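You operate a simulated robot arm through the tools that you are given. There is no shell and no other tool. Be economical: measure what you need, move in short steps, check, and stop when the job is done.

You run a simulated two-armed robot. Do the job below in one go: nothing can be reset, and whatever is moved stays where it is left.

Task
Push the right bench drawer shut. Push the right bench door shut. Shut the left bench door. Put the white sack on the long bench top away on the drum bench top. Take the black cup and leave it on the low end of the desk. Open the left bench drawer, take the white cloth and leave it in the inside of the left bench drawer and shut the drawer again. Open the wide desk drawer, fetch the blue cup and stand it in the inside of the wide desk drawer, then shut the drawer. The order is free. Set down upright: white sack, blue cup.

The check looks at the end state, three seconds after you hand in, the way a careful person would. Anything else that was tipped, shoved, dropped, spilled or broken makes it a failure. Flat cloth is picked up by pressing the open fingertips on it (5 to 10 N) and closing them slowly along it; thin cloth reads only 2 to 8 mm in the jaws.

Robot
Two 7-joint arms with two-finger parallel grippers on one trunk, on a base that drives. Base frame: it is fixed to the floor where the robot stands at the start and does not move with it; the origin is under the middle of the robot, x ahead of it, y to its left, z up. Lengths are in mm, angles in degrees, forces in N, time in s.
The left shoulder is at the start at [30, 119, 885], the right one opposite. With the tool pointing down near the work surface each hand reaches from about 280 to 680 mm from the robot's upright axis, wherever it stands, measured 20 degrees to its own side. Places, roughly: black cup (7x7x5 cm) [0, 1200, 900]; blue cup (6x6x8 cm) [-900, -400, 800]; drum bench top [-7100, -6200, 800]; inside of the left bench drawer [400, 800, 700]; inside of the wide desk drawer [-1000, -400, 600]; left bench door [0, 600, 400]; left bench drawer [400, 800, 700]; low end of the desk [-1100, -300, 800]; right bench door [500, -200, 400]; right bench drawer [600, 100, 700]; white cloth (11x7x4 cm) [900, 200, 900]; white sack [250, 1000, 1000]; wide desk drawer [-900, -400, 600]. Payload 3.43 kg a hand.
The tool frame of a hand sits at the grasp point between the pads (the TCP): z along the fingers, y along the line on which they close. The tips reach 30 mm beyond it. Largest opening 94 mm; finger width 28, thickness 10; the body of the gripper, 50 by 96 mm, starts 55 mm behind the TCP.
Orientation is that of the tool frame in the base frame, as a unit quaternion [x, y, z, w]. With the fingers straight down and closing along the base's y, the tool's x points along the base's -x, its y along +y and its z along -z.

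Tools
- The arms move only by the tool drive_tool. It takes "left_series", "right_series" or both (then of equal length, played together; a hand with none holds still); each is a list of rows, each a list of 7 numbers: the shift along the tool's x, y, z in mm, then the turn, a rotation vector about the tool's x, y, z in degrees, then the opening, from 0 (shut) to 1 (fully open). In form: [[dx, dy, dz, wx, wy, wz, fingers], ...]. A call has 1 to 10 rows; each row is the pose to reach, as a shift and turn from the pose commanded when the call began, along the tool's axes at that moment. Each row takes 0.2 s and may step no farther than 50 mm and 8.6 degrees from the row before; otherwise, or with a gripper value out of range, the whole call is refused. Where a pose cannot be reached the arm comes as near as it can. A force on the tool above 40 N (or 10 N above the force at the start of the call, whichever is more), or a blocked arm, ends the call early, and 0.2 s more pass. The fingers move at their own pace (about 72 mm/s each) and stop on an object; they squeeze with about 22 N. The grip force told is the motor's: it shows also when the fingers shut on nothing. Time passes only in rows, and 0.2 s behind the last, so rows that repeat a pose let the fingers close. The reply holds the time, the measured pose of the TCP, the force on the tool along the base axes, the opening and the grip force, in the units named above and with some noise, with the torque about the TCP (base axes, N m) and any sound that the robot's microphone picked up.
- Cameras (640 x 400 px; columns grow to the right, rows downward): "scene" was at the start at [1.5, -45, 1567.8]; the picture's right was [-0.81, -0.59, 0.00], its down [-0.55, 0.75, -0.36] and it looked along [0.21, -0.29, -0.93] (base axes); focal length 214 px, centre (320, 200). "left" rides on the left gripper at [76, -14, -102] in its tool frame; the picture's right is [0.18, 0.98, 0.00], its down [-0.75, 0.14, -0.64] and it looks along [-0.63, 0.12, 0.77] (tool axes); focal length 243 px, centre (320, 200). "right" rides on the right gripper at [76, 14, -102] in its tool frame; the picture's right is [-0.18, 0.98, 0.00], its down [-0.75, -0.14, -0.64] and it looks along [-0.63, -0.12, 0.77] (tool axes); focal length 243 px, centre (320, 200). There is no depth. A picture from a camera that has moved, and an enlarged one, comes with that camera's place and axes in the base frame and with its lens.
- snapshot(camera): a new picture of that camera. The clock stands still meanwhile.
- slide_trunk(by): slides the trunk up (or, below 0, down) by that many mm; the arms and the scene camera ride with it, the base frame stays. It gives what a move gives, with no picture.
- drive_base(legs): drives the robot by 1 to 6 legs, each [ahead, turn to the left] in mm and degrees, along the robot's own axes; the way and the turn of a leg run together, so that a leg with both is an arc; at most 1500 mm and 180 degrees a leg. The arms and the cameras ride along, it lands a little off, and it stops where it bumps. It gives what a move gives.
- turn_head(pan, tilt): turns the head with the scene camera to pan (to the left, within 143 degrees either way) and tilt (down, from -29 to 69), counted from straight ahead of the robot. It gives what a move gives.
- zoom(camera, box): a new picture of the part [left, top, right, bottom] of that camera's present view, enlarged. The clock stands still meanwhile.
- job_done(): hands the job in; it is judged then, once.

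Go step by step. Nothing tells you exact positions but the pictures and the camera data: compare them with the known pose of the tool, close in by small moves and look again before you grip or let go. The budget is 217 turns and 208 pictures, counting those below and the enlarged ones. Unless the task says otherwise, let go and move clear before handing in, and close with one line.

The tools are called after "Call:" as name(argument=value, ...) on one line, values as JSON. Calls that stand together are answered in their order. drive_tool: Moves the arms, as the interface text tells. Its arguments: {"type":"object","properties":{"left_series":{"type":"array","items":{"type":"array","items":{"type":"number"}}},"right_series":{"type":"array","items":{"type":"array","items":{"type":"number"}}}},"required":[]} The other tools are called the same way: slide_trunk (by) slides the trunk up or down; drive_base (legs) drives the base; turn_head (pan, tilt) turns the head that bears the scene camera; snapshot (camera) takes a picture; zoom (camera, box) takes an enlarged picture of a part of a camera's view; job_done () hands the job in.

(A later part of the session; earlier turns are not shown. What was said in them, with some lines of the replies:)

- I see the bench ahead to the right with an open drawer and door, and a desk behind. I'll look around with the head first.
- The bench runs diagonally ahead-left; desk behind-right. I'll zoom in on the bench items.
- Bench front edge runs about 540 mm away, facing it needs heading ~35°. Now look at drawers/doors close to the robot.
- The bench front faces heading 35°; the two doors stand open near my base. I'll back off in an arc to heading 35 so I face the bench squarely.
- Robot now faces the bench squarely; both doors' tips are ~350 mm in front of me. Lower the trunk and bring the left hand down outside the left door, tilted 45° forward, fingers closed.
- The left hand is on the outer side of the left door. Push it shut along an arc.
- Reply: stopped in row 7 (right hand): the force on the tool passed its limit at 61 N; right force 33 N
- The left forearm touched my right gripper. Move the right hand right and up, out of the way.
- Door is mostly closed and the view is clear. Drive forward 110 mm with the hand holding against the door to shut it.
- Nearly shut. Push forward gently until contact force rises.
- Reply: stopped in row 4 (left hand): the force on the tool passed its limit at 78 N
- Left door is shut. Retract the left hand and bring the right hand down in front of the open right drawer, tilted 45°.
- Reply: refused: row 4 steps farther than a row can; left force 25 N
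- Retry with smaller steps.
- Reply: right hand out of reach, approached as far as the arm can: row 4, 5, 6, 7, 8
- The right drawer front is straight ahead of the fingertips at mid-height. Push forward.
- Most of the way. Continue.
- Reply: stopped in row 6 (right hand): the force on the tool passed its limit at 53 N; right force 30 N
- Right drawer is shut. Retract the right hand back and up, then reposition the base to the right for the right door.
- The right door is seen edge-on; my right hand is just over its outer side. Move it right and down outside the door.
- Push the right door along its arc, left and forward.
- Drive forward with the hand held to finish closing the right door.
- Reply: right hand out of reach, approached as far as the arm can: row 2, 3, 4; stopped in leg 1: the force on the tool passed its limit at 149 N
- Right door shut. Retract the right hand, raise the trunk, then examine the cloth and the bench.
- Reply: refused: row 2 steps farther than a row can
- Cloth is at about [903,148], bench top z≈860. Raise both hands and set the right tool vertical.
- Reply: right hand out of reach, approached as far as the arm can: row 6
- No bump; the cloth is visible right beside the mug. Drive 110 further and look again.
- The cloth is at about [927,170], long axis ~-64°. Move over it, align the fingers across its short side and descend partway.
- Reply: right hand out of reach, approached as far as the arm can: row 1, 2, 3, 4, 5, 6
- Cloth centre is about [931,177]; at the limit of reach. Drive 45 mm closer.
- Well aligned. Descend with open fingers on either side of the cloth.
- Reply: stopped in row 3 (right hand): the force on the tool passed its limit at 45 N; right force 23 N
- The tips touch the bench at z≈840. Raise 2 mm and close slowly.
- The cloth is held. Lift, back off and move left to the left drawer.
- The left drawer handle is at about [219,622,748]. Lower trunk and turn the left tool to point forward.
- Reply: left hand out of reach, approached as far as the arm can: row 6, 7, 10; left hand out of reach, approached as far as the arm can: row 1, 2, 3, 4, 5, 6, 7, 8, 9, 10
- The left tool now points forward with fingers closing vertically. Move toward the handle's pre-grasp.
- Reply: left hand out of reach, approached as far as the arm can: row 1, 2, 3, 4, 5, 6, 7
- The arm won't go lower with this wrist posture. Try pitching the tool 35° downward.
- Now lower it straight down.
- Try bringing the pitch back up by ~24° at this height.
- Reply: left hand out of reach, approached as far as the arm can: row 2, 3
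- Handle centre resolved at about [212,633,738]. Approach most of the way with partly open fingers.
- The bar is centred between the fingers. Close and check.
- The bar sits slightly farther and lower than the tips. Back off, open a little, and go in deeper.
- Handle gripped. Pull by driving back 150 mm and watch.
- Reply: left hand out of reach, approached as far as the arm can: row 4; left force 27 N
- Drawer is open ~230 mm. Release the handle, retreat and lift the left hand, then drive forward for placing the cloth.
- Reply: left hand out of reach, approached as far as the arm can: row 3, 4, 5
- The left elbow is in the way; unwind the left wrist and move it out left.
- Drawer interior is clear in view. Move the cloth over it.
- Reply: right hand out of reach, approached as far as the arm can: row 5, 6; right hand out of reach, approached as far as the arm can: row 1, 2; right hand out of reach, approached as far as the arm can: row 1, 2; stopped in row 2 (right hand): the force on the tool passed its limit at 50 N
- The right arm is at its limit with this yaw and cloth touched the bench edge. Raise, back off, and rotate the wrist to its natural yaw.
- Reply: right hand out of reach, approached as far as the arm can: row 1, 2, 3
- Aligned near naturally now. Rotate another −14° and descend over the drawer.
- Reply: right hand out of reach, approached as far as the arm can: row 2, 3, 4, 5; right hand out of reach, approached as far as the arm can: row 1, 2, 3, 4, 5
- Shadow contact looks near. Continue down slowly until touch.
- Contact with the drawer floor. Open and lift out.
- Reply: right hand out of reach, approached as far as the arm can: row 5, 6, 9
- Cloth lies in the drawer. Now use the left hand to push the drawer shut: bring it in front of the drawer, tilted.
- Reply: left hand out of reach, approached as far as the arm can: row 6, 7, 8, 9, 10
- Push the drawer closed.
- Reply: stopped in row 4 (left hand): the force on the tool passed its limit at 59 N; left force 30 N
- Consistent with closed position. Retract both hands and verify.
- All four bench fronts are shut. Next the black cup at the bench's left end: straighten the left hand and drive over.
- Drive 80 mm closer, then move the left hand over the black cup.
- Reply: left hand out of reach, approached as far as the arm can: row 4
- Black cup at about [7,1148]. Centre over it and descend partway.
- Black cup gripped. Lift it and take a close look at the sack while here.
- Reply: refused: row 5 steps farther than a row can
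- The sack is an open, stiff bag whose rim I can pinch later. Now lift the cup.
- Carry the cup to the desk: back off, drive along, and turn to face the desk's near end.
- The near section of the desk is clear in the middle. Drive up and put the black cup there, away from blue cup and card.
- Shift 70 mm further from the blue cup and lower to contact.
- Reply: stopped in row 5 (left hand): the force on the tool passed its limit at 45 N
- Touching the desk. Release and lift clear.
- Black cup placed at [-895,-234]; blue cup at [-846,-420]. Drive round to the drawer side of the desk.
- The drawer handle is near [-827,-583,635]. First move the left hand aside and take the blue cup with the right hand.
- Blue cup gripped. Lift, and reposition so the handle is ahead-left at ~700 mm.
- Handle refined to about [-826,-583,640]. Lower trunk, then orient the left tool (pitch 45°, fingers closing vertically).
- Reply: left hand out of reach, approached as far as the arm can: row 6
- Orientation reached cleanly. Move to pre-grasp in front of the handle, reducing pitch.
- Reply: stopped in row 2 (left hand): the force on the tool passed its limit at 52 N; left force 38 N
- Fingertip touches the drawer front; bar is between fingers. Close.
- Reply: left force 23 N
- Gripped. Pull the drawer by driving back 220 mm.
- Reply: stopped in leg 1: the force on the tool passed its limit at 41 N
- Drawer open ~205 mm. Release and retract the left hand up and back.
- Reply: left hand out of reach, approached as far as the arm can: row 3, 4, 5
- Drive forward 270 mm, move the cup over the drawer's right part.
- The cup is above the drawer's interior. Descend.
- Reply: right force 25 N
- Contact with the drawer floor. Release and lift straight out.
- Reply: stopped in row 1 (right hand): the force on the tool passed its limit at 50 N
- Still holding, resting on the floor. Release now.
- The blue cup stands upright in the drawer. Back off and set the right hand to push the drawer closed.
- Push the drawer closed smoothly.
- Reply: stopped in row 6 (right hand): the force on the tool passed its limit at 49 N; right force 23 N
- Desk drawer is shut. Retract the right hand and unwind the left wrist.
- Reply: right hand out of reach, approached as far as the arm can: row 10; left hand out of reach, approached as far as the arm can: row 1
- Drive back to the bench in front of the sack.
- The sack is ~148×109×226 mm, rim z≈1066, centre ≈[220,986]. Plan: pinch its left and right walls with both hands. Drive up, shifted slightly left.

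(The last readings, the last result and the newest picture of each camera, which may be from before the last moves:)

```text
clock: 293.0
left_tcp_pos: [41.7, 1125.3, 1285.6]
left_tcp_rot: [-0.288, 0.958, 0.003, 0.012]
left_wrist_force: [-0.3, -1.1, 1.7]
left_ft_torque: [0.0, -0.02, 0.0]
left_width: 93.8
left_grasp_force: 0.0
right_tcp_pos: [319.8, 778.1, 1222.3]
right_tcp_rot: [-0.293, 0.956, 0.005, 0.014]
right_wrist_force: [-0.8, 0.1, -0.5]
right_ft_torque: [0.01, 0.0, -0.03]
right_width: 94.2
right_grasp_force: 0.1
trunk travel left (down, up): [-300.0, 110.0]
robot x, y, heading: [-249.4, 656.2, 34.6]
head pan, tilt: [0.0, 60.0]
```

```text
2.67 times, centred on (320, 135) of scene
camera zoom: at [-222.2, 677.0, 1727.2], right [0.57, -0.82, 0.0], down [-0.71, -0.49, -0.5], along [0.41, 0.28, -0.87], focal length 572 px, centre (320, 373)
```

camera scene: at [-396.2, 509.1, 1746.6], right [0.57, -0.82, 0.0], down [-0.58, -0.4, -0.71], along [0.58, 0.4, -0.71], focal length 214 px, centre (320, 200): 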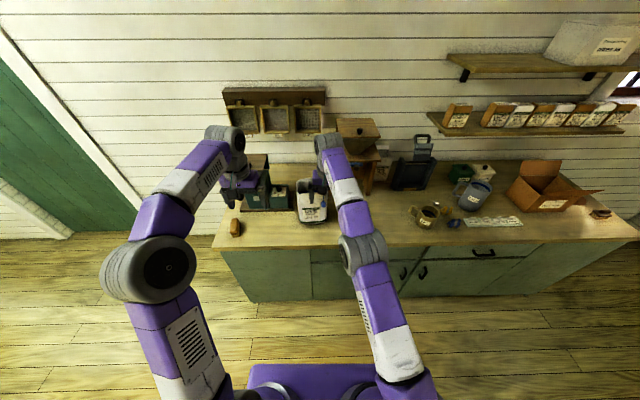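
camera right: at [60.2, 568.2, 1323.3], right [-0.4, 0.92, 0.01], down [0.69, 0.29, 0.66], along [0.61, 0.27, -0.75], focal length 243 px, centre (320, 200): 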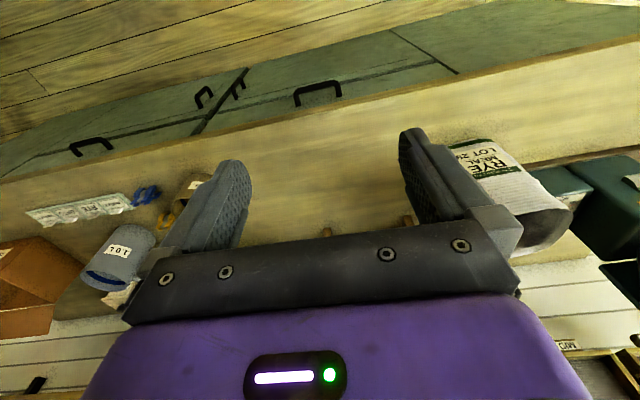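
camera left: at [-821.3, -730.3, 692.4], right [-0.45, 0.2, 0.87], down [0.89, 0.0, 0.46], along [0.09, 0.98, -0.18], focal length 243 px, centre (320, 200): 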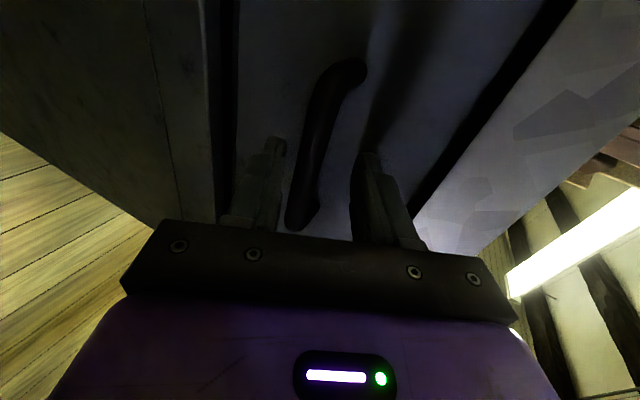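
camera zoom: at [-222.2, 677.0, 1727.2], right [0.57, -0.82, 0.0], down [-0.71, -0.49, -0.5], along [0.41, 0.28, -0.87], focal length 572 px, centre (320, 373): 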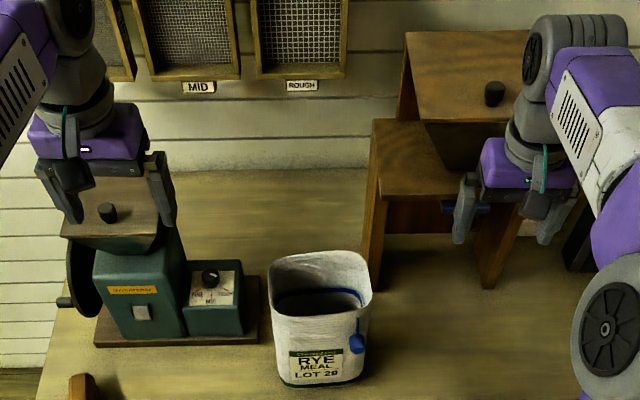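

The rim walls lie at s≈-755 and -606. Move both hands above the left and right walls.

Call:
drive_tool(left_series=[[-16, -36, 0, 0, 0, 0, 0.6], [-33, -72, 0, 0, 0, 0, 0.6], [-49, -108, 0, 0, 0, 0, 0.6], [-65, -144, 0, 0, 0, 0, 0.6], [-65, -144, 45, 0, 0, 0, 0.6], [-65, -144, 90, 0, 0, 0, 0.6], [-65, -144, 125, 0, 0, 0, 0.6]], right_series=[[-8, 38, 0, 0, 0, 0, 0.6], [-15, 76, 0, 0, 0, 0, 0.6], [-23, 115, 0, 0, 0, 0, 0.6], [-30, 153, 0, 0, 0, 0, 0.6], [-30, 153, 20, 0, 0, 0, 0.6], [-30, 153, 40, 0, 0, 0, 0.6], [-30, 153, 62, 0, 0, 0, 0.6]])

Call:
snapshot(camera="left")

Call:
snapshot(camera="right")

```text
clock: 294.6
left_tcp_pos: [178.1, 1042.2, 1162.4]
left_tcp_rot: [-0.289, 0.957, 0.003, 0.012]
left_wrist_force: [-0.4, 0.0, -0.1]
left_ft_torque: [0.02, 0.02, -0.02]
left_width: 56.3
left_grasp_force: 0.1
left hand out of reach, approached as far as the arm can: row 4
right_tcp_pos: [260.9, 922.7, 1161.8]
right_tcp_rot: [-0.293, 0.956, 0.005, 0.014]
right_wrist_force: [1.0, 0.4, 0.0]
right_ft_torque: [0.0, -0.02, 0.01]
right_width: 56.4
right_grasp_force: 0.0
trunk travel left (down, up): [-300.0, 110.0]
robot x, y, heading: [-249.0, 659.4, 34.7]
head pan, tilt: [0.0, 60.0]
```

```text
77 pictures are left
camera left: at [119.3, 987.9, 1263.2], right [-0.7, 0.72, -0.01], down [0.54, 0.53, 0.66], along [0.48, 0.46, -0.75], focal length 243 px, centre (320, 200)
```

left: 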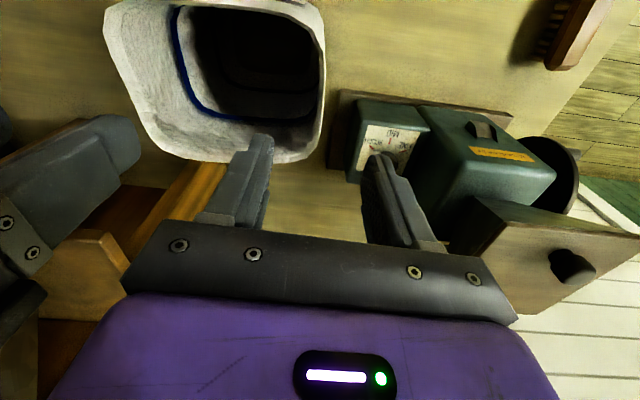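

```text
76 pictures are left
camera right: at [186.8, 890.7, 1263.6], right [-0.4, 0.92, 0.01], down [0.69, 0.29, 0.66], along [0.61, 0.27, -0.75], focal length 243 px, centre (320, 200)
```

right: 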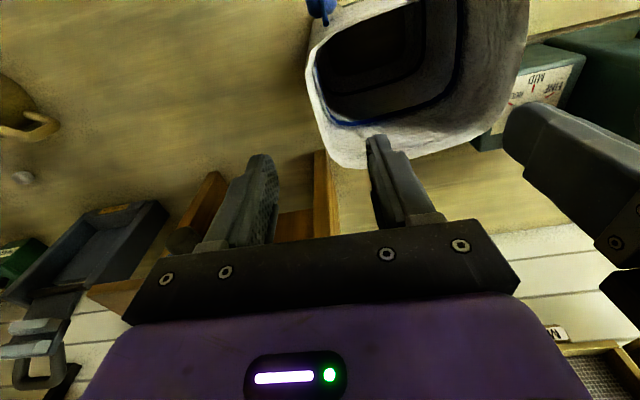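

Both hands are centred on the walls. Descend to just above the rim and check.

Call:
drive_tool(left_series=[[0, 0, 20, 0, 0, 0, 0.6], [0, 0, 40, 0, 0, 0, 0.6], [0, 0, 55, 0, 0, 0, 0.6]], right_series=[[0, 0, 20, 0, 0, 0, 0.6], [0, 0, 40, 0, 0, 0, 0.6], [0, 0, 55, 0, 0, 0, 0.6]])

Call:
snapshot(camera="left")

Call:
snapshot(camera="right")

```text
clock: 295.4
left_tcp_pos: [178.4, 1043.4, 1108.2]
left_tcp_rot: [-0.288, 0.958, 0.003, 0.012]
left_wrist_force: [0.8, 0.3, -1.1]
left_ft_torque: [0.0, 0.02, 0.0]
left_width: 56.4
left_grasp_force: 0.0
right_tcp_pos: [261.1, 924.3, 1106.0]
right_tcp_rot: [-0.293, 0.956, 0.004, 0.014]
right_wrist_force: [0.4, 0.3, -0.6]
right_ft_torque: [-0.01, 0.01, 0.01]
right_width: 56.4
right_grasp_force: 0.0
trunk travel left (down, up): [-300.0, 110.0]
robot x, y, heading: [-251.7, 658.4, 34.6]
head pan, tilt: [0.0, 60.0]
```

```text
75 pictures are left
camera left: at [121.3, 989.1, 1209.0], right [-0.7, 0.72, -0.01], down [0.54, 0.53, 0.66], along [0.48, 0.46, -0.75], focal length 243 px, centre (320, 200)
```

left: 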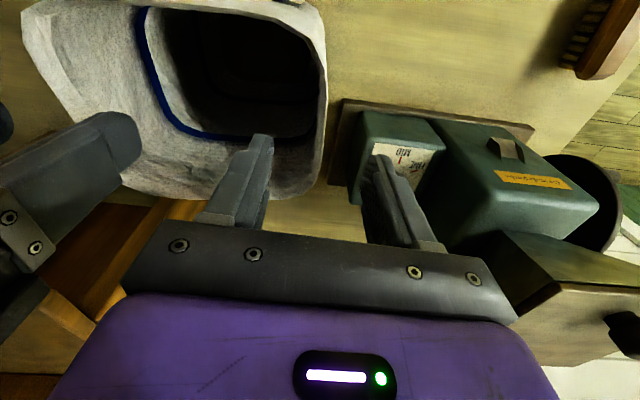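

```text
74 pictures are left
camera right: at [188.0, 891.6, 1207.8], right [-0.4, 0.92, 0.01], down [0.69, 0.29, 0.66], along [0.61, 0.27, -0.75], focal length 243 px, centre (320, 200)
```

right: 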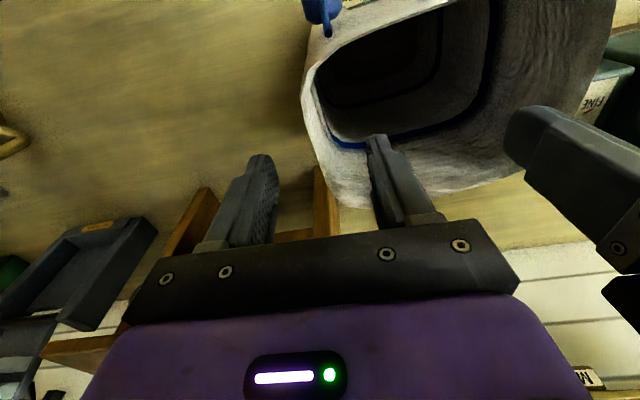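

Shift 12 mm toward me (wall mid) and descend 50 mm with walls between fingers.

Call:
drive_tool(left_series=[[12, 0, 0, 0, 0, 0, 0.6], [12, 0, 15, 0, 0, 0, 0.6], [12, 0, 30, 0, 0, 0, 0.6], [12, 0, 42, 0, 0, 0, 0.6], [12, 0, 50, 0, 0, 0, 0.6]], right_series=[[12, 0, 0, 0, 0, 0, 0.6], [12, 0, 15, 0, 0, 0, 0.6], [12, 0, 30, 0, 0, 0, 0.6], [12, 0, 42, 0, 0, 0, 0.6], [12, 0, 50, 0, 0, 0, 0.6]])

Call:
snapshot(camera="left")

Call:
snapshot(camera="right")

```text
clock: 296.6
left_tcp_pos: [171.8, 1037.5, 1057.2]
left_tcp_rot: [-0.289, 0.957, 0.004, 0.013]
left_wrist_force: [0.3, -0.1, 0.6]
left_ft_torque: [0.01, 0.01, -0.02]
left_width: 56.3
left_grasp_force: 0.1
right_tcp_pos: [253.2, 917.1, 1056.1]
right_tcp_rot: [-0.293, 0.956, 0.004, 0.015]
right_wrist_force: [0.1, 0.2, -0.6]
right_ft_torque: [0.01, -0.02, -0.01]
right_width: 56.3
right_grasp_force: 0.1
trunk travel left (down, up): [-300.0, 110.0]
robot x, y, heading: [-249.9, 659.2, 34.6]
head pan, tilt: [0.0, 60.0]
```

```text
73 pictures are left
camera left: at [113.0, 982.6, 1157.9], right [-0.7, 0.72, -0.01], down [0.54, 0.53, 0.66], along [0.48, 0.46, -0.75], focal length 243 px, centre (320, 200)
```

left: 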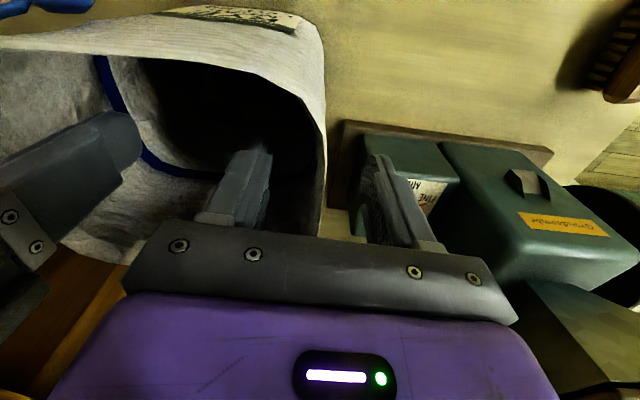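

```text
72 pictures are left
camera right: at [179.7, 885.1, 1156.4], right [-0.4, 0.92, 0.01], down [0.69, 0.29, 0.66], along [0.61, 0.27, -0.75], focal length 243 px, centre (320, 200)
```

right: 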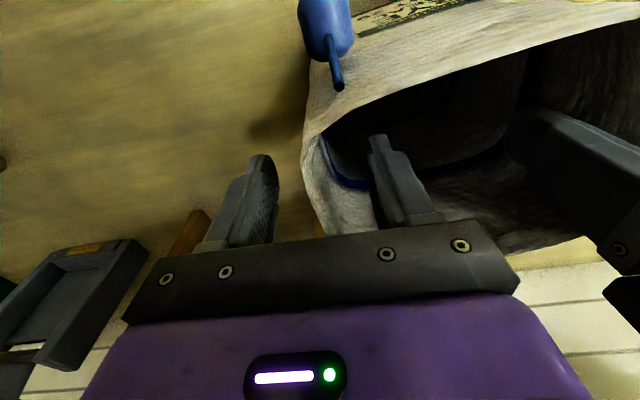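

Walls are between the fingers on both sides. Close both grippers.

Call:
drive_tool(left_series=[[0, 0, 0, 0, 0, 0, 0.45], [0, 0, 0, 0, 0, 0, 0.3], [0, 0, 0, 0, 0, 0, 0.15], [0, 0, 0, 0, 0, 0, 0], [0, 0, 0, 0, 0, 0, 0]], right_series=[[0, 0, 0, 0, 0, 0, 0.45], [0, 0, 0, 0, 0, 0, 0.3], [0, 0, 0, 0, 0, 0, 0.15], [0, 0, 0, 0, 0, 0, 0], [0, 0, 0, 0, 0, 0, 0]])

Call:
snapshot(camera="left")

Call:
snapshot(camera="right")

```text
clock: 297.8
left_tcp_pos: [173.0, 1034.7, 1057.8]
left_tcp_rot: [-0.286, 0.958, 0.0, 0.015]
left_wrist_force: [23.3, -18.7, 0.3]
left_ft_torque: [0.39, 0.21, 0.55]
left_width: 19.9
left_grasp_force: 21.8
right_tcp_pos: [249.2, 921.3, 1055.5]
right_tcp_rot: [-0.296, 0.955, 0.008, 0.012]
right_wrist_force: [-21.7, 18.3, 0.0]
right_ft_torque: [-0.35, -0.23, 0.54]
right_width: 19.1
right_grasp_force: 22.0
trunk travel left (down, up): [-300.0, 110.0]
robot x, y, heading: [-249.1, 654.7, 34.5]
head pan, tilt: [0.0, 60.0]
```

```text
71 pictures are left
camera left: at [114.5, 980.0, 1158.6], right [-0.69, 0.72, -0.01], down [0.53, 0.53, 0.66], along [0.48, 0.45, -0.75], focal length 243 px, centre (320, 200)
```

left: 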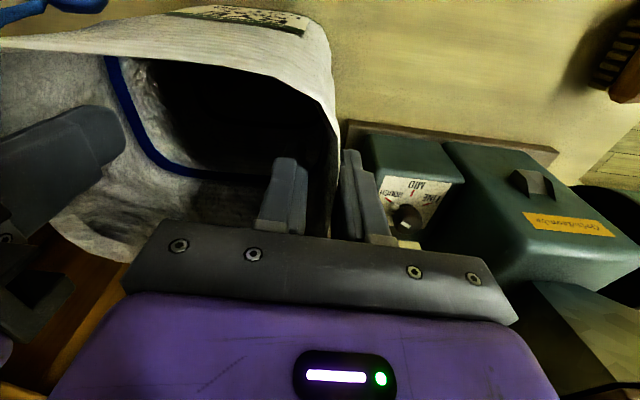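

```text
70 pictures are left
camera right: at [176.6, 887.5, 1157.2], right [-0.4, 0.91, 0.01], down [0.69, 0.3, 0.66], along [0.6, 0.28, -0.75], focal length 243 px, centre (320, 200)
```

right: 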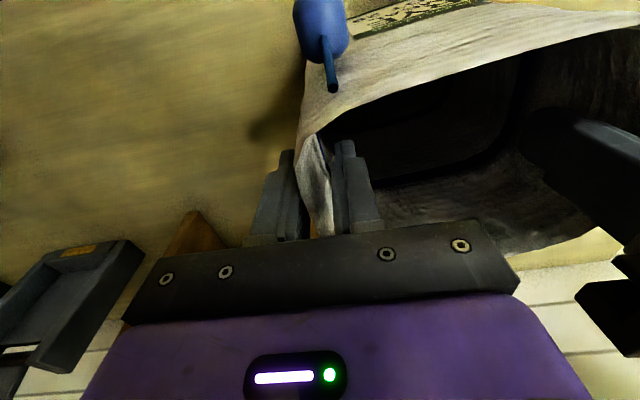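

Both hold. Relax the internal tension by moving the hands slightly together, then lift 15 mm.

Call:
drive_tool(left_series=[[0, -3, 0, 0, 0, 0, 0], [0, -3, 0, 0, 0, 0, 0]], right_series=[[0, 5, 0, 0, 0, 0, 0], [0, 5, 0, 0, 0, 0, 0]])

Call:
drive_tool(left_series=[[0, 0, -8, 0, 0, 0, 0], [0, 0, -16, 0, 0, 0, 0], [0, 0, -24, 0, 0, 0, 0], [0, 0, -30, 0, 0, 0, 0]], right_series=[[0, 0, -8, 0, 0, 0, 0], [0, 0, -16, 0, 0, 0, 0], [0, 0, -24, 0, 0, 0, 0], [0, 0, -30, 0, 0, 0, 0]])

Call:
snapshot(camera="scene")

```text
clock: 298.4
left_tcp_pos: [172.8, 1035.4, 1057.2]
left_tcp_rot: [-0.289, 0.957, 0.003, 0.013]
left_wrist_force: [16.2, -8.2, 1.1]
left_ft_torque: [0.08, -0.05, 0.63]
left_width: 19.6
left_grasp_force: 22.1
right_tcp_pos: [249.3, 922.0, 1056.2]
right_tcp_rot: [-0.294, 0.956, 0.005, 0.013]
right_wrist_force: [-15.8, 8.6, -1.3]
right_ft_torque: [-0.29, -0.18, 0.54]
right_width: 19.1
right_grasp_force: 21.7
trunk travel left (down, up): [-300.0, 110.0]
robot x, y, heading: [-255.6, 656.4, 34.5]
head pan, tilt: [0.0, 60.0]
```

```text
clock: 299.4
left_tcp_pos: [173.2, 1034.7, 1087.6]
left_tcp_rot: [-0.288, 0.957, 0.003, 0.013]
left_wrist_force: [13.0, -6.0, 0.7]
left_ft_torque: [0.05, 0.01, 0.47]
left_width: 19.4
left_grasp_force: 22.4
right_tcp_pos: [250.6, 921.3, 1086.0]
right_tcp_rot: [-0.293, 0.956, 0.004, 0.014]
right_wrist_force: [-12.6, 6.7, -1.8]
right_ft_torque: [-0.18, -0.16, 0.49]
right_width: 19.2
right_grasp_force: 22.1
trunk travel left (down, up): [-300.0, 110.0]
robot x, y, heading: [-252.4, 658.5, 34.7]
head pan, tilt: [0.0, 60.0]
```

```text
69 pictures are left
camera scene: at [-221.7, 677.2, 1727.2], right [0.57, -0.82, 0.0], down [-0.71, -0.49, -0.5], along [0.41, 0.28, -0.87], focal length 214 px, centre (320, 200)
```

scene: 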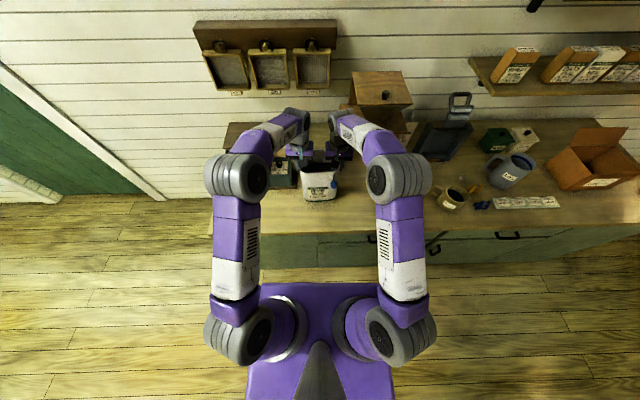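

The sack is light and lifts level. Raise it, pull it closer, and start the trip; first look down the aisle.

Call:
drive_tool(left_series=[[0, 0, -30, 0, 0, 0, 0], [0, 0, -60, 0, 0, 0, 0], [0, 0, -90, 0, 0, 0, 0], [0, 0, -110, 0, 0, 0, 0]], right_series=[[0, 0, -30, 0, 0, 0, 0], [0, 0, -60, 0, 0, 0, 0], [0, 0, -90, 0, 0, 0, 0], [0, 0, -110, 0, 0, 0, 0]])

Call:
drive_base(legs=[[-290, 0], [0, -90], [1400, 0], [0, -90]])

Call:
turn_head(pan=0, tilt=25)

Call:
snapshot(camera="scene")

```text
clock: 300.4
left_tcp_pos: [168.3, 1033.1, 1198.7]
left_tcp_rot: [-0.288, 0.958, 0.002, 0.013]
left_wrist_force: [11.9, -3.6, -0.3]
left_ft_torque: [0.11, -0.03, 0.55]
left_width: 19.8
left_grasp_force: 22.0
right_tcp_pos: [246.1, 920.1, 1197.4]
right_tcp_rot: [-0.292, 0.956, 0.005, 0.014]
right_wrist_force: [-12.4, 3.8, -1.2]
right_ft_torque: [-0.17, -0.08, 0.56]
right_width: 19.3
right_grasp_force: 21.6
trunk travel left (down, up): [-300.0, 110.0]
robot x, y, heading: [-251.5, 656.6, 34.7]
head pan, tilt: [0.0, 60.0]
```

```text
clock: 316.6
left_tcp_pos: [-160.9, -1020.5, 1197.6]
left_tcp_rot: [0.96, 0.28, -0.013, 0.003]
left_wrist_force: [-13.1, 4.9, -0.4]
left_ft_torque: [0.02, -0.17, 0.53]
left_width: 19.5
left_grasp_force: 22.2
right_tcp_pos: [-236.3, -905.8, 1196.4]
right_tcp_rot: [0.958, 0.285, -0.014, 0.005]
right_wrist_force: [13.2, -4.5, -0.7]
right_ft_torque: [0.01, 0.2, 0.53]
right_width: 19.1
right_grasp_force: 21.5
trunk travel left (down, up): [-300.0, 110.0]
robot x, y, heading: [263.4, -654.2, -146.2]
head pan, tilt: [0.0, 60.0]
```

```text
clock: 317.6
left_tcp_pos: [-160.8, -1019.6, 1198.2]
left_tcp_rot: [0.96, 0.281, -0.013, 0.003]
left_wrist_force: [-7.7, -3.6, -1.2]
left_ft_torque: [-0.31, 0.16, 0.58]
left_width: 19.4
left_grasp_force: 22.2
right_tcp_pos: [-235.9, -907.7, 1196.4]
right_tcp_rot: [0.958, 0.286, -0.013, 0.005]
right_wrist_force: [8.2, 3.7, -0.1]
right_ft_torque: [0.22, -0.21, 0.6]
right_width: 19.0
right_grasp_force: 21.9
trunk travel left (down, up): [-300.0, 110.0]
robot x, y, heading: [263.3, -651.7, -146.3]
head pan, tilt: [0.0, 25.0]
```

```text
68 pictures are left
camera scene: at [211.7, -684.4, 1777.2], right [-0.56, 0.83, 0.0], down [0.35, 0.24, -0.91], along [-0.75, -0.5, -0.42], focal length 214 px, centre (320, 200)
```

scene: 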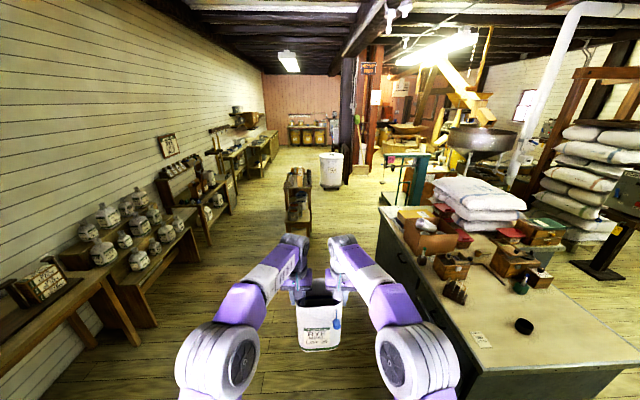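

The drum bench is at the far end of the aisle; a small table (s≈760–1150, d≈-2820) and a barrel are in between. Drive diagonally left and past the table.

Call:
drive_base(legs=[[0, 25], [1120, 0], [1120, 0], [0, -24]])

Call:
snapshot(camera="scene")

```text
clock: 331.1
left_tcp_pos: [-1381.1, -2886.1, 1198.4]
left_tcp_rot: [0.963, 0.268, -0.013, 0.003]
left_wrist_force: [-8.8, -2.2, -0.9]
left_ft_torque: [0.09, -0.22, 0.58]
left_width: 18.9
left_grasp_force: 22.0
right_tcp_pos: [-1453.6, -2770.6, 1195.0]
right_tcp_rot: [0.962, 0.274, -0.014, 0.005]
right_wrist_force: [9.1, 1.5, -0.2]
right_ft_torque: [-0.06, 0.19, 0.58]
right_width: 18.5
right_grasp_force: 21.6
trunk travel left (down, up): [-300.0, 110.0]
robot x, y, heading: [-947.8, -2530.1, -148.0]
head pan, tilt: [0.0, 25.0]
```

```text
67 pictures are left
camera scene: at [-1000.3, -2559.4, 1777.2], right [-0.53, 0.85, 0.0], down [0.36, 0.23, -0.91], along [-0.77, -0.48, -0.42], focal length 214 px, centre (320, 200)
```

scene: 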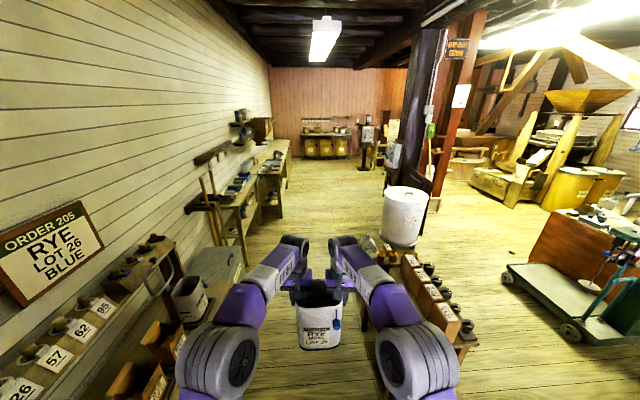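

Clearance to the table on the right is ~90 mm; angle a little left while passing it.

Call:
drive_base(legs=[[0, 9], [1100, 0], [0, -6], [800, 0]])

Call:
snapshot(camera="scene")

```text
clock: 341.8
left_tcp_pos: [-2796.7, -4126.7, 1197.6]
left_tcp_rot: [0.952, 0.307, -0.013, 0.004]
left_wrist_force: [-7.2, -2.3, -0.8]
left_ft_torque: [-0.03, -0.09, 0.5]
left_width: 19.2
left_grasp_force: 22.2
right_tcp_pos: [-2877.3, -4017.9, 1195.2]
right_tcp_rot: [0.95, 0.311, -0.013, 0.005]
right_wrist_force: [6.2, 2.3, -0.5]
right_ft_torque: [0.06, 0.12, 0.47]
right_width: 18.5
right_grasp_force: 22.0
trunk travel left (down, up): [-300.0, 110.0]
robot x, y, heading: [-2392.6, -3732.9, -143.1]
head pan, tilt: [0.0, 25.0]
```

```text
66 pictures are left
camera scene: at [-2441.8, -3771.5, 1777.2], right [-0.6, 0.8, 0.0], down [0.34, 0.25, -0.91], along [-0.73, -0.54, -0.42], focal length 214 px, centre (320, 200)
```

scene: 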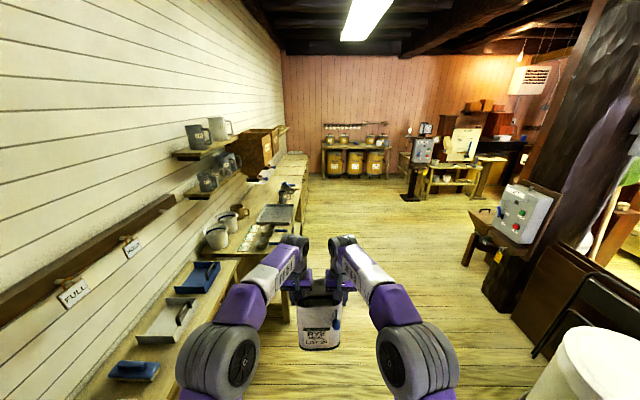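

Bench fronts on the left come closer, so veer right toward the drum bench line (s≈1000).

Call:
drive_base(legs=[[0, -17], [1450, 0], [1200, 0], [0, 15]])

Call:
snapshot(camera="scene")

```text
clock: 356.7
left_tcp_pos: [-5353.4, -4977.9, 1198.6]
left_tcp_rot: [0.959, 0.282, -0.013, 0.003]
left_wrist_force: [-6.2, -2.6, 0.3]
left_ft_torque: [-0.11, 0.05, 0.44]
left_width: 18.8
left_grasp_force: 21.9
right_tcp_pos: [-5429.0, -4865.0, 1194.5]
right_tcp_rot: [0.958, 0.288, -0.013, 0.005]
right_wrist_force: [6.1, 2.3, -0.7]
right_ft_torque: [0.17, -0.05, 0.43]
right_width: 18.2
right_grasp_force: 22.2
trunk travel left (down, up): [-300.0, 110.0]
robot x, y, heading: [-4928.4, -4608.7, -146.0]
head pan, tilt: [0.0, 25.0]
```

```text
65 pictures are left
camera scene: at [-4981.9, -4641.0, 1777.2], right [-0.56, 0.83, 0.0], down [0.35, 0.24, -0.91], along [-0.75, -0.51, -0.42], focal length 214 px, centre (320, 200)
```

scene: 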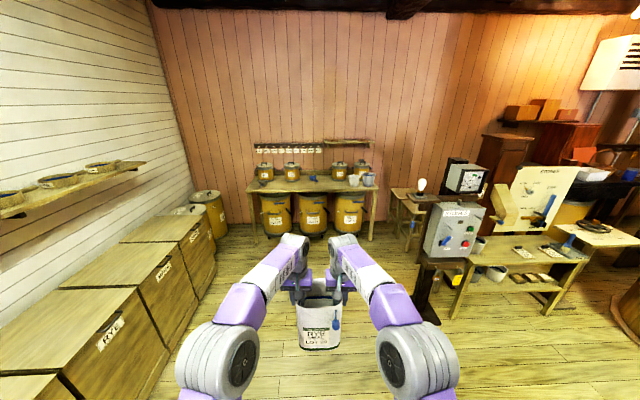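

Call:
zoom(camera="scene", box=[230, 130, 390, 250])

```text
3.33 times, centred on (310, 190) of scene
camera zoom: at [-4981.9, -4641.0, 1777.2], right [-0.56, 0.83, 0.0], down [0.35, 0.24, -0.91], along [-0.75, -0.51, -0.42], focal length 715 px, centre (353, 233)
```

zoom: 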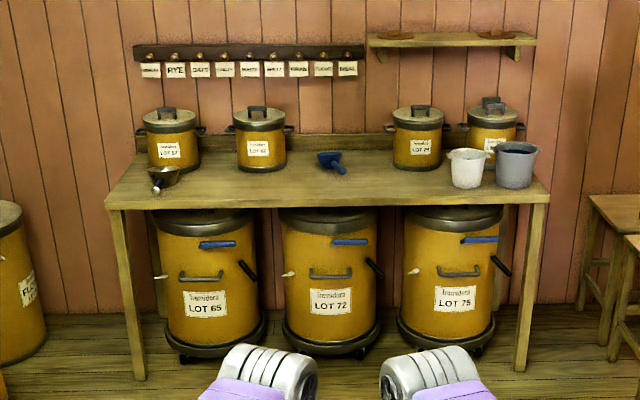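

The front strip of the drum bench top is free in the middle. Drive closer.

Call:
drive_base(legs=[[0, -1.5], [1500, 0], [0, 2]])

Call:
turn_head(pan=0, tilt=45)

Call:
snapshot(camera="scene")

```text
clock: 364.7
left_tcp_pos: [-6608.8, -5737.0, 1198.6]
left_tcp_rot: [0.962, 0.273, -0.013, 0.003]
left_wrist_force: [-6.3, -3.3, -0.1]
left_ft_torque: [-0.04, 0.03, 0.46]
left_width: 18.5
left_grasp_force: 21.9
right_tcp_pos: [-6682.1, -5622.2, 1196.2]
right_tcp_rot: [0.96, 0.279, -0.013, 0.004]
right_wrist_force: [7.1, 3.2, -1.0]
right_ft_torque: [0.04, 0.03, 0.46]
right_width: 17.7
right_grasp_force: 22.2
trunk travel left (down, up): [-300.0, 110.0]
robot x, y, heading: [-6178.0, -5373.3, -147.0]
head pan, tilt: [0.0, 25.0]
```

```text
clock: 365.5
left_tcp_pos: [-6608.0, -5736.5, 1197.6]
left_tcp_rot: [0.962, 0.272, -0.014, 0.003]
left_wrist_force: [-7.0, -3.6, -1.8]
left_ft_torque: [-0.19, 0.11, 0.54]
left_width: 18.5
left_grasp_force: 21.8
right_tcp_pos: [-6680.7, -5622.5, 1195.9]
right_tcp_rot: [0.96, 0.279, -0.012, 0.005]
right_wrist_force: [6.8, 4.2, -0.7]
right_ft_torque: [0.11, -0.11, 0.5]
right_width: 17.8
right_grasp_force: 22.2
trunk travel left (down, up): [-300.0, 110.0]
robot x, y, heading: [-6171.6, -5377.1, -147.1]
head pan, tilt: [0.0, 45.0]
```

```text
63 pictures are left
camera scene: at [-6221.5, -5401.4, 1746.7], right [-0.54, 0.84, 0.0], down [0.59, 0.38, -0.71], along [-0.59, -0.38, -0.71], focal length 214 px, centre (320, 200)
```

scene: 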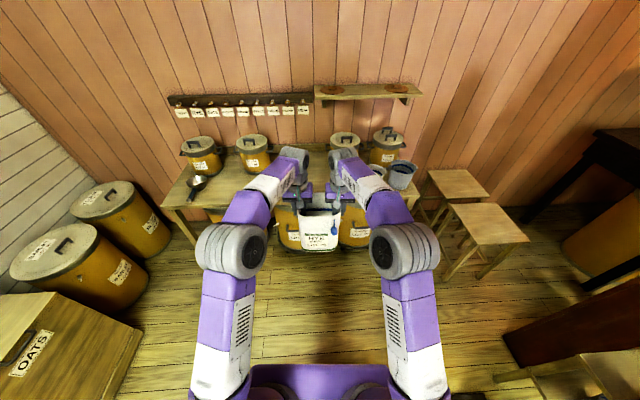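

Call:
drive_base(legs=[[0, 2], [560, 0]])

Call:
turn_head(pan=0, tilt=60)

Call:
snapshot(camera="scene")

Call:
snapshot(camera="left")

Call:
snapshot(camera="right")

```text
clock: 369.1
left_tcp_pos: [-7064.0, -6078.0, 1198.4]
left_tcp_rot: [0.957, 0.289, -0.014, 0.003]
left_wrist_force: [-6.0, -4.0, 0.4]
left_ft_torque: [-0.04, -0.08, 0.51]
left_width: 18.5
left_grasp_force: 22.1
right_tcp_pos: [-7141.7, -5966.5, 1195.1]
right_tcp_rot: [0.955, 0.295, -0.013, 0.005]
right_wrist_force: [5.2, 3.9, -1.0]
right_ft_torque: [0.01, 0.05, 0.44]
right_width: 17.9
right_grasp_force: 22.1
trunk travel left (down, up): [-300.0, 110.0]
robot x, y, heading: [-6646.5, -5698.9, -145.0]
head pan, tilt: [0.0, 45.0]
```

```text
clock: 369.9
left_tcp_pos: [-7064.3, -6077.4, 1198.8]
left_tcp_rot: [0.957, 0.29, -0.014, 0.003]
left_wrist_force: [-6.0, -3.8, -0.6]
left_ft_torque: [-0.16, 0.06, 0.57]
left_width: 17.9
left_grasp_force: 22.0
right_tcp_pos: [-7141.9, -5965.3, 1196.0]
right_tcp_rot: [0.955, 0.296, -0.012, 0.005]
right_wrist_force: [5.9, 3.6, 0.5]
right_ft_torque: [0.02, -0.08, 0.44]
right_width: 17.8
right_grasp_force: 22.2
trunk travel left (down, up): [-300.0, 110.0]
robot x, y, heading: [-6647.5, -5699.8, -145.3]
head pan, tilt: [0.0, 60.0]
```

```text
62 pictures are left
camera scene: at [-6676.9, -5720.2, 1727.2], right [-0.57, 0.82, 0.0], down [0.71, 0.49, -0.5], along [-0.41, -0.29, -0.87], focal length 214 px, centre (320, 200)
```

scene: 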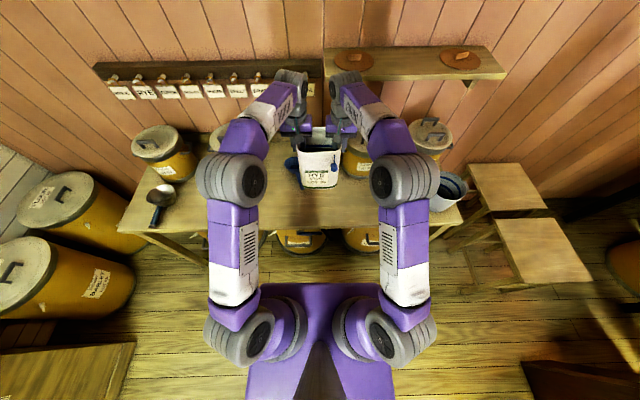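

```text
61 pictures are left
camera left: at [-7006.6, -6021.6, 1298.9], right [0.7, -0.72, -0.01], down [-0.53, -0.53, 0.66], along [-0.48, -0.46, -0.75], focal length 243 px, centre (320, 200)
```

left: 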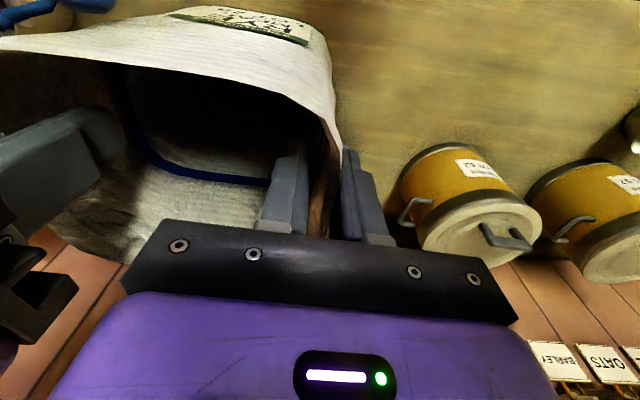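

```text
60 pictures are left
camera right: at [-7068.5, -5932.6, 1297.6], right [0.4, -0.92, 0.01], down [-0.69, -0.3, 0.66], along [-0.6, -0.27, -0.75], focal length 243 px, centre (320, 200)
```

right: 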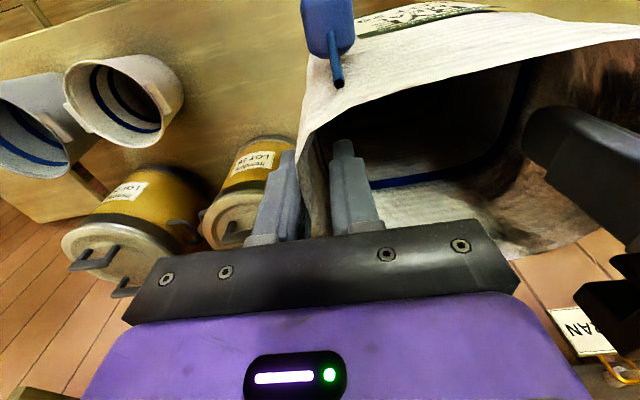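

Call:
zoom(camera="scene", box=[240, 110, 440, 260])

```text
2.67 times, centred on (340, 185) of scene
camera zoom: at [-6676.9, -5720.2, 1727.2], right [-0.57, 0.82, 0.0], down [0.71, 0.49, -0.5], along [-0.41, -0.29, -0.87], focal length 572 px, centre (267, 240)
```

zoom: 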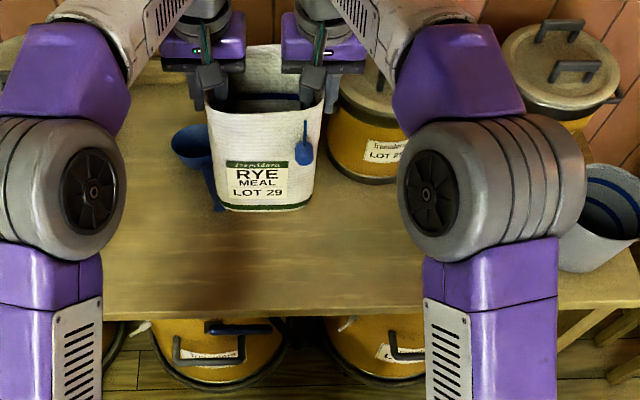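

Sack is over the table with the scoop's handle just behind-left; I'll lower it 40 mm nearer and 40 mm to the right.

Call:
drive_tool(left_series=[[13, -13, 15, 0, 0, 0, 0], [26, -26, 45, 0, 0, 0, 0], [40, -40, 80, 0, 0, 0, 0], [40, -40, 115, 0, 0, 0, 0], [40, -40, 150, 0, 0, 0, 0], [40, -40, 180, 0, 0, 0, 0]], right_series=[[13, -13, 15, 0, 0, 0, 0], [26, -26, 45, 0, 0, 0, 0], [40, -40, 80, 0, 0, 0, 0], [40, -40, 115, 0, 0, 0, 0], [40, -40, 150, 0, 0, 0, 0], [40, -40, 180, 0, 0, 0, 0]])

Call:
zoom(camera="scene", box=[240, 110, 440, 260])

```text
clock: 371.3
left_tcp_pos: [-7057.9, -6023.3, 1017.0]
left_tcp_rot: [0.957, 0.29, -0.015, 0.003]
left_wrist_force: [-8.0, 2.0, 10.7]
left_ft_torque: [0.11, -0.02, 0.45]
left_width: 18.1
left_grasp_force: 22.1
right_tcp_pos: [-7134.2, -5910.0, 1015.0]
right_tcp_rot: [0.955, 0.295, -0.015, 0.005]
right_wrist_force: [6.8, -2.0, -0.6]
right_ft_torque: [0.35, 0.23, 0.23]
right_width: 18.0
right_grasp_force: 21.8
trunk travel left (down, up): [-300.0, 110.0]
robot x, y, heading: [-6645.3, -5700.2, -145.4]
head pan, tilt: [0.0, 60.0]
```

```text
2.67 times, centred on (340, 185) of scene
camera zoom: at [-6676.1, -5718.5, 1727.4], right [-0.57, 0.82, 0.0], down [0.71, 0.49, -0.5], along [-0.41, -0.29, -0.87], focal length 572 px, centre (267, 240)
```

zoom: 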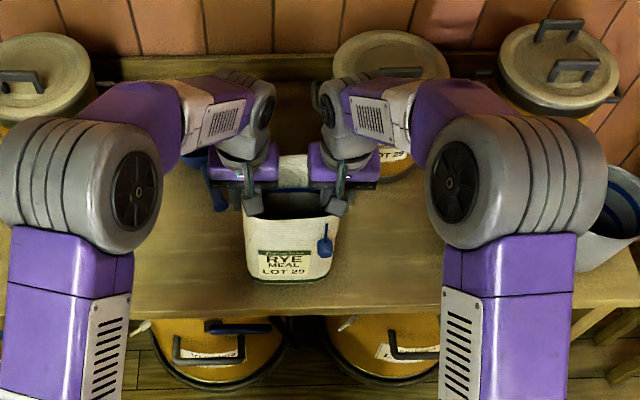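

Contact starting (table ≈ z 800). Lower a few mm more gently.

Call:
drive_tool(left_series=[[0, 0, 1, 0, 0, 0, 0], [0, 0, 2, 0, 0, 0, 0]], right_series=[[0, 0, 2, 0, 0, 0, 0], [0, 0, 4, 0, 0, 0, 0]])

Call:
snapshot(camera="left")

Call:
snapshot(camera="right")

```text
clock: 371.9
left_tcp_pos: [-7056.6, -6021.7, 1016.1]
left_tcp_rot: [0.957, 0.29, -0.016, 0.002]
left_wrist_force: [-10.4, 3.7, 15.0]
left_ft_torque: [0.11, -0.25, 0.5]
left_width: 18.2
left_grasp_force: 21.5
right_tcp_pos: [-7135.0, -5910.9, 1014.4]
right_tcp_rot: [0.956, 0.294, -0.016, 0.005]
right_wrist_force: [2.6, 4.2, 20.0]
right_ft_torque: [0.06, 0.13, 0.39]
right_width: 18.1
right_grasp_force: 22.4
trunk travel left (down, up): [-300.0, 110.0]
robot x, y, heading: [-6642.9, -5701.8, -145.1]
head pan, tilt: [0.0, 60.0]
```

```text
57 pictures are left
camera left: at [-6999.2, -5966.0, 1116.8], right [0.7, -0.72, -0.01], down [-0.53, -0.52, 0.67], along [-0.48, -0.46, -0.75], focal length 243 px, centre (320, 200)
```

left: 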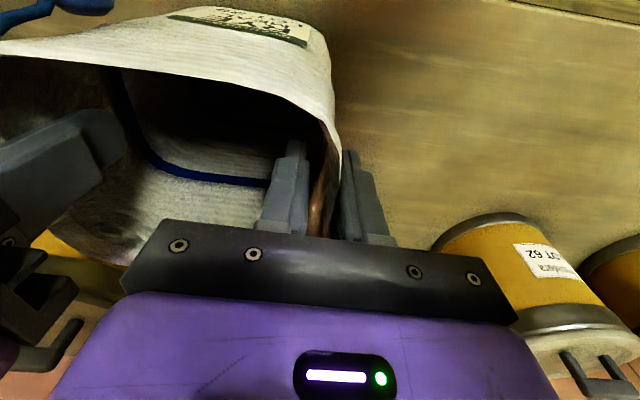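

```text
56 pictures are left
camera right: at [-7061.9, -5877.3, 1115.0], right [0.4, -0.92, 0.01], down [-0.68, -0.29, 0.67], along [-0.61, -0.27, -0.74], focal length 243 px, centre (320, 200)
```

right: 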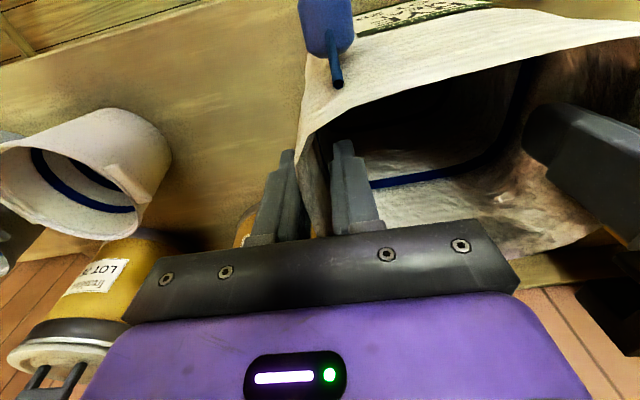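

Resting firmly. Open both grippers and lift straight out.

Call:
drive_tool(left_series=[[0, 0, 0, 0, 0, 0, 0.3], [0, 0, 0, 0, 0, 0, 0.45], [0, 0, 0, 0, 0, 0, 0.5], [0, 0, -15, 0, 0, 0, 0.5], [0, 0, -40, 0, 0, 0, 0.5], [0, 0, -80, 0, 0, 0, 0.5], [0, 0, -120, 0, 0, 0, 0.5], [0, 0, -160, 0, 0, 0, 0.5]], right_series=[[0, 0, 0, 0, 0, 0, 0.3], [0, 0, 0, 0, 0, 0, 0.45], [0, 0, 0, 0, 0, 0, 0.5], [0, 0, -15, 0, 0, 0, 0.5], [0, 0, -40, 0, 0, 0, 0.5], [0, 0, -80, 0, 0, 0, 0.5], [0, 0, -120, 0, 0, 0, 0.5], [0, 0, -160, 0, 0, 0, 0.5]])

Call:
snapshot(camera="scene")

```text
clock: 373.7
left_tcp_pos: [-7055.0, -6020.9, 1175.8]
left_tcp_rot: [0.957, 0.289, -0.014, 0.003]
left_wrist_force: [-0.1, -0.3, 1.3]
left_ft_torque: [-0.02, 0.03, 0.01]
left_width: 46.8
left_grasp_force: 0.0
right_tcp_pos: [-7128.0, -5909.0, 1172.5]
right_tcp_rot: [0.955, 0.295, -0.014, 0.005]
right_wrist_force: [-0.4, -0.6, -0.4]
right_ft_torque: [-0.02, 0.0, 0.0]
right_width: 46.9
right_grasp_force: 0.1
trunk travel left (down, up): [-300.0, 110.0]
robot x, y, heading: [-6647.6, -5693.7, -145.4]
head pan, tilt: [0.0, 60.0]
```

```text
55 pictures are left
camera scene: at [-6675.8, -5719.5, 1727.2], right [-0.57, 0.82, 0.0], down [0.71, 0.49, -0.5], along [-0.41, -0.29, -0.87], focal length 214 px, centre (320, 200)
```

scene: 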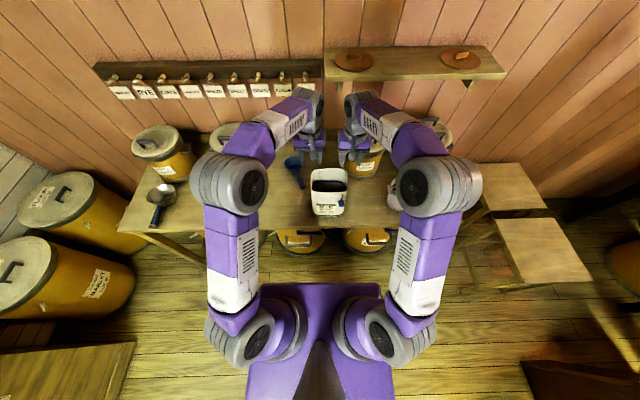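

The sack stands on the drum bench. Back off and take a final look.

Call:
drive_base(legs=[[-450, 0]])

Call:
turn_head(pan=0, tilt=40)

Call:
zoom(camera="scene", box=[200, 80, 440, 230])

```text
clock: 376.4
left_tcp_pos: [-6690.4, -5766.2, 1175.7]
left_tcp_rot: [0.958, 0.286, -0.014, 0.002]
left_wrist_force: [0.6, -0.1, -0.1]
left_ft_torque: [0.01, 0.02, 0.0]
left_width: 47.1
left_grasp_force: 0.1
right_tcp_pos: [-6763.5, -5653.5, 1171.9]
right_tcp_rot: [0.956, 0.292, -0.013, 0.005]
right_wrist_force: [-0.6, 0.5, 0.3]
right_ft_torque: [-0.02, 0.01, 0.02]
right_width: 47.0
right_grasp_force: 0.0
trunk travel left (down, up): [-300.0, 110.0]
robot x, y, heading: [-6279.0, -5446.3, -145.6]
head pan, tilt: [0.0, 60.0]
```

```text
clock: 377.2
left_tcp_pos: [-6689.9, -5767.4, 1175.9]
left_tcp_rot: [0.958, 0.286, -0.014, 0.003]
left_wrist_force: [-1.0, 0.7, 1.1]
left_ft_torque: [0.01, -0.01, -0.02]
left_width: 47.0
left_grasp_force: 0.0
right_tcp_pos: [-6764.4, -5653.5, 1171.9]
right_tcp_rot: [0.957, 0.291, -0.013, 0.006]
right_wrist_force: [0.8, -0.4, -0.4]
right_ft_torque: [-0.03, -0.02, -0.01]
right_width: 47.0
right_grasp_force: 0.0
trunk travel left (down, up): [-300.0, 110.0]
robot x, y, heading: [-6275.7, -5447.2, -145.5]
head pan, tilt: [0.0, 40.0]
```

```text
2.67 times, centred on (320, 155) of scene
camera zoom: at [-6325.7, -5477.5, 1753.8], right [-0.57, 0.82, 0.0], down [0.53, 0.36, -0.77], along [-0.63, -0.43, -0.64], focal length 572 px, centre (320, 320)
```

zoom: 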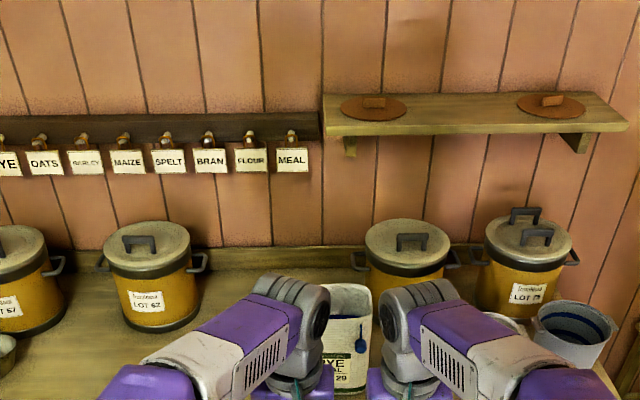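

The sack stands upright on the drum bench top, and every other job step was checked as I did it, so I'm handing in.

Call:
job_done()

```text
The job is handed in.
```

I finished every step and handed the job in. Both bench drawers, both bench doors and the wide desk drawer are shut. The white cloth is inside the left bench drawer, the black cup is on the low end of the desk, and the white sack stands upright on the drum bench top. The blue cup was standing upright in the desk drawer when I let go of it. I didn't reopen the drawer after pushing it shut, so I couldn't confirm it stayed upright.
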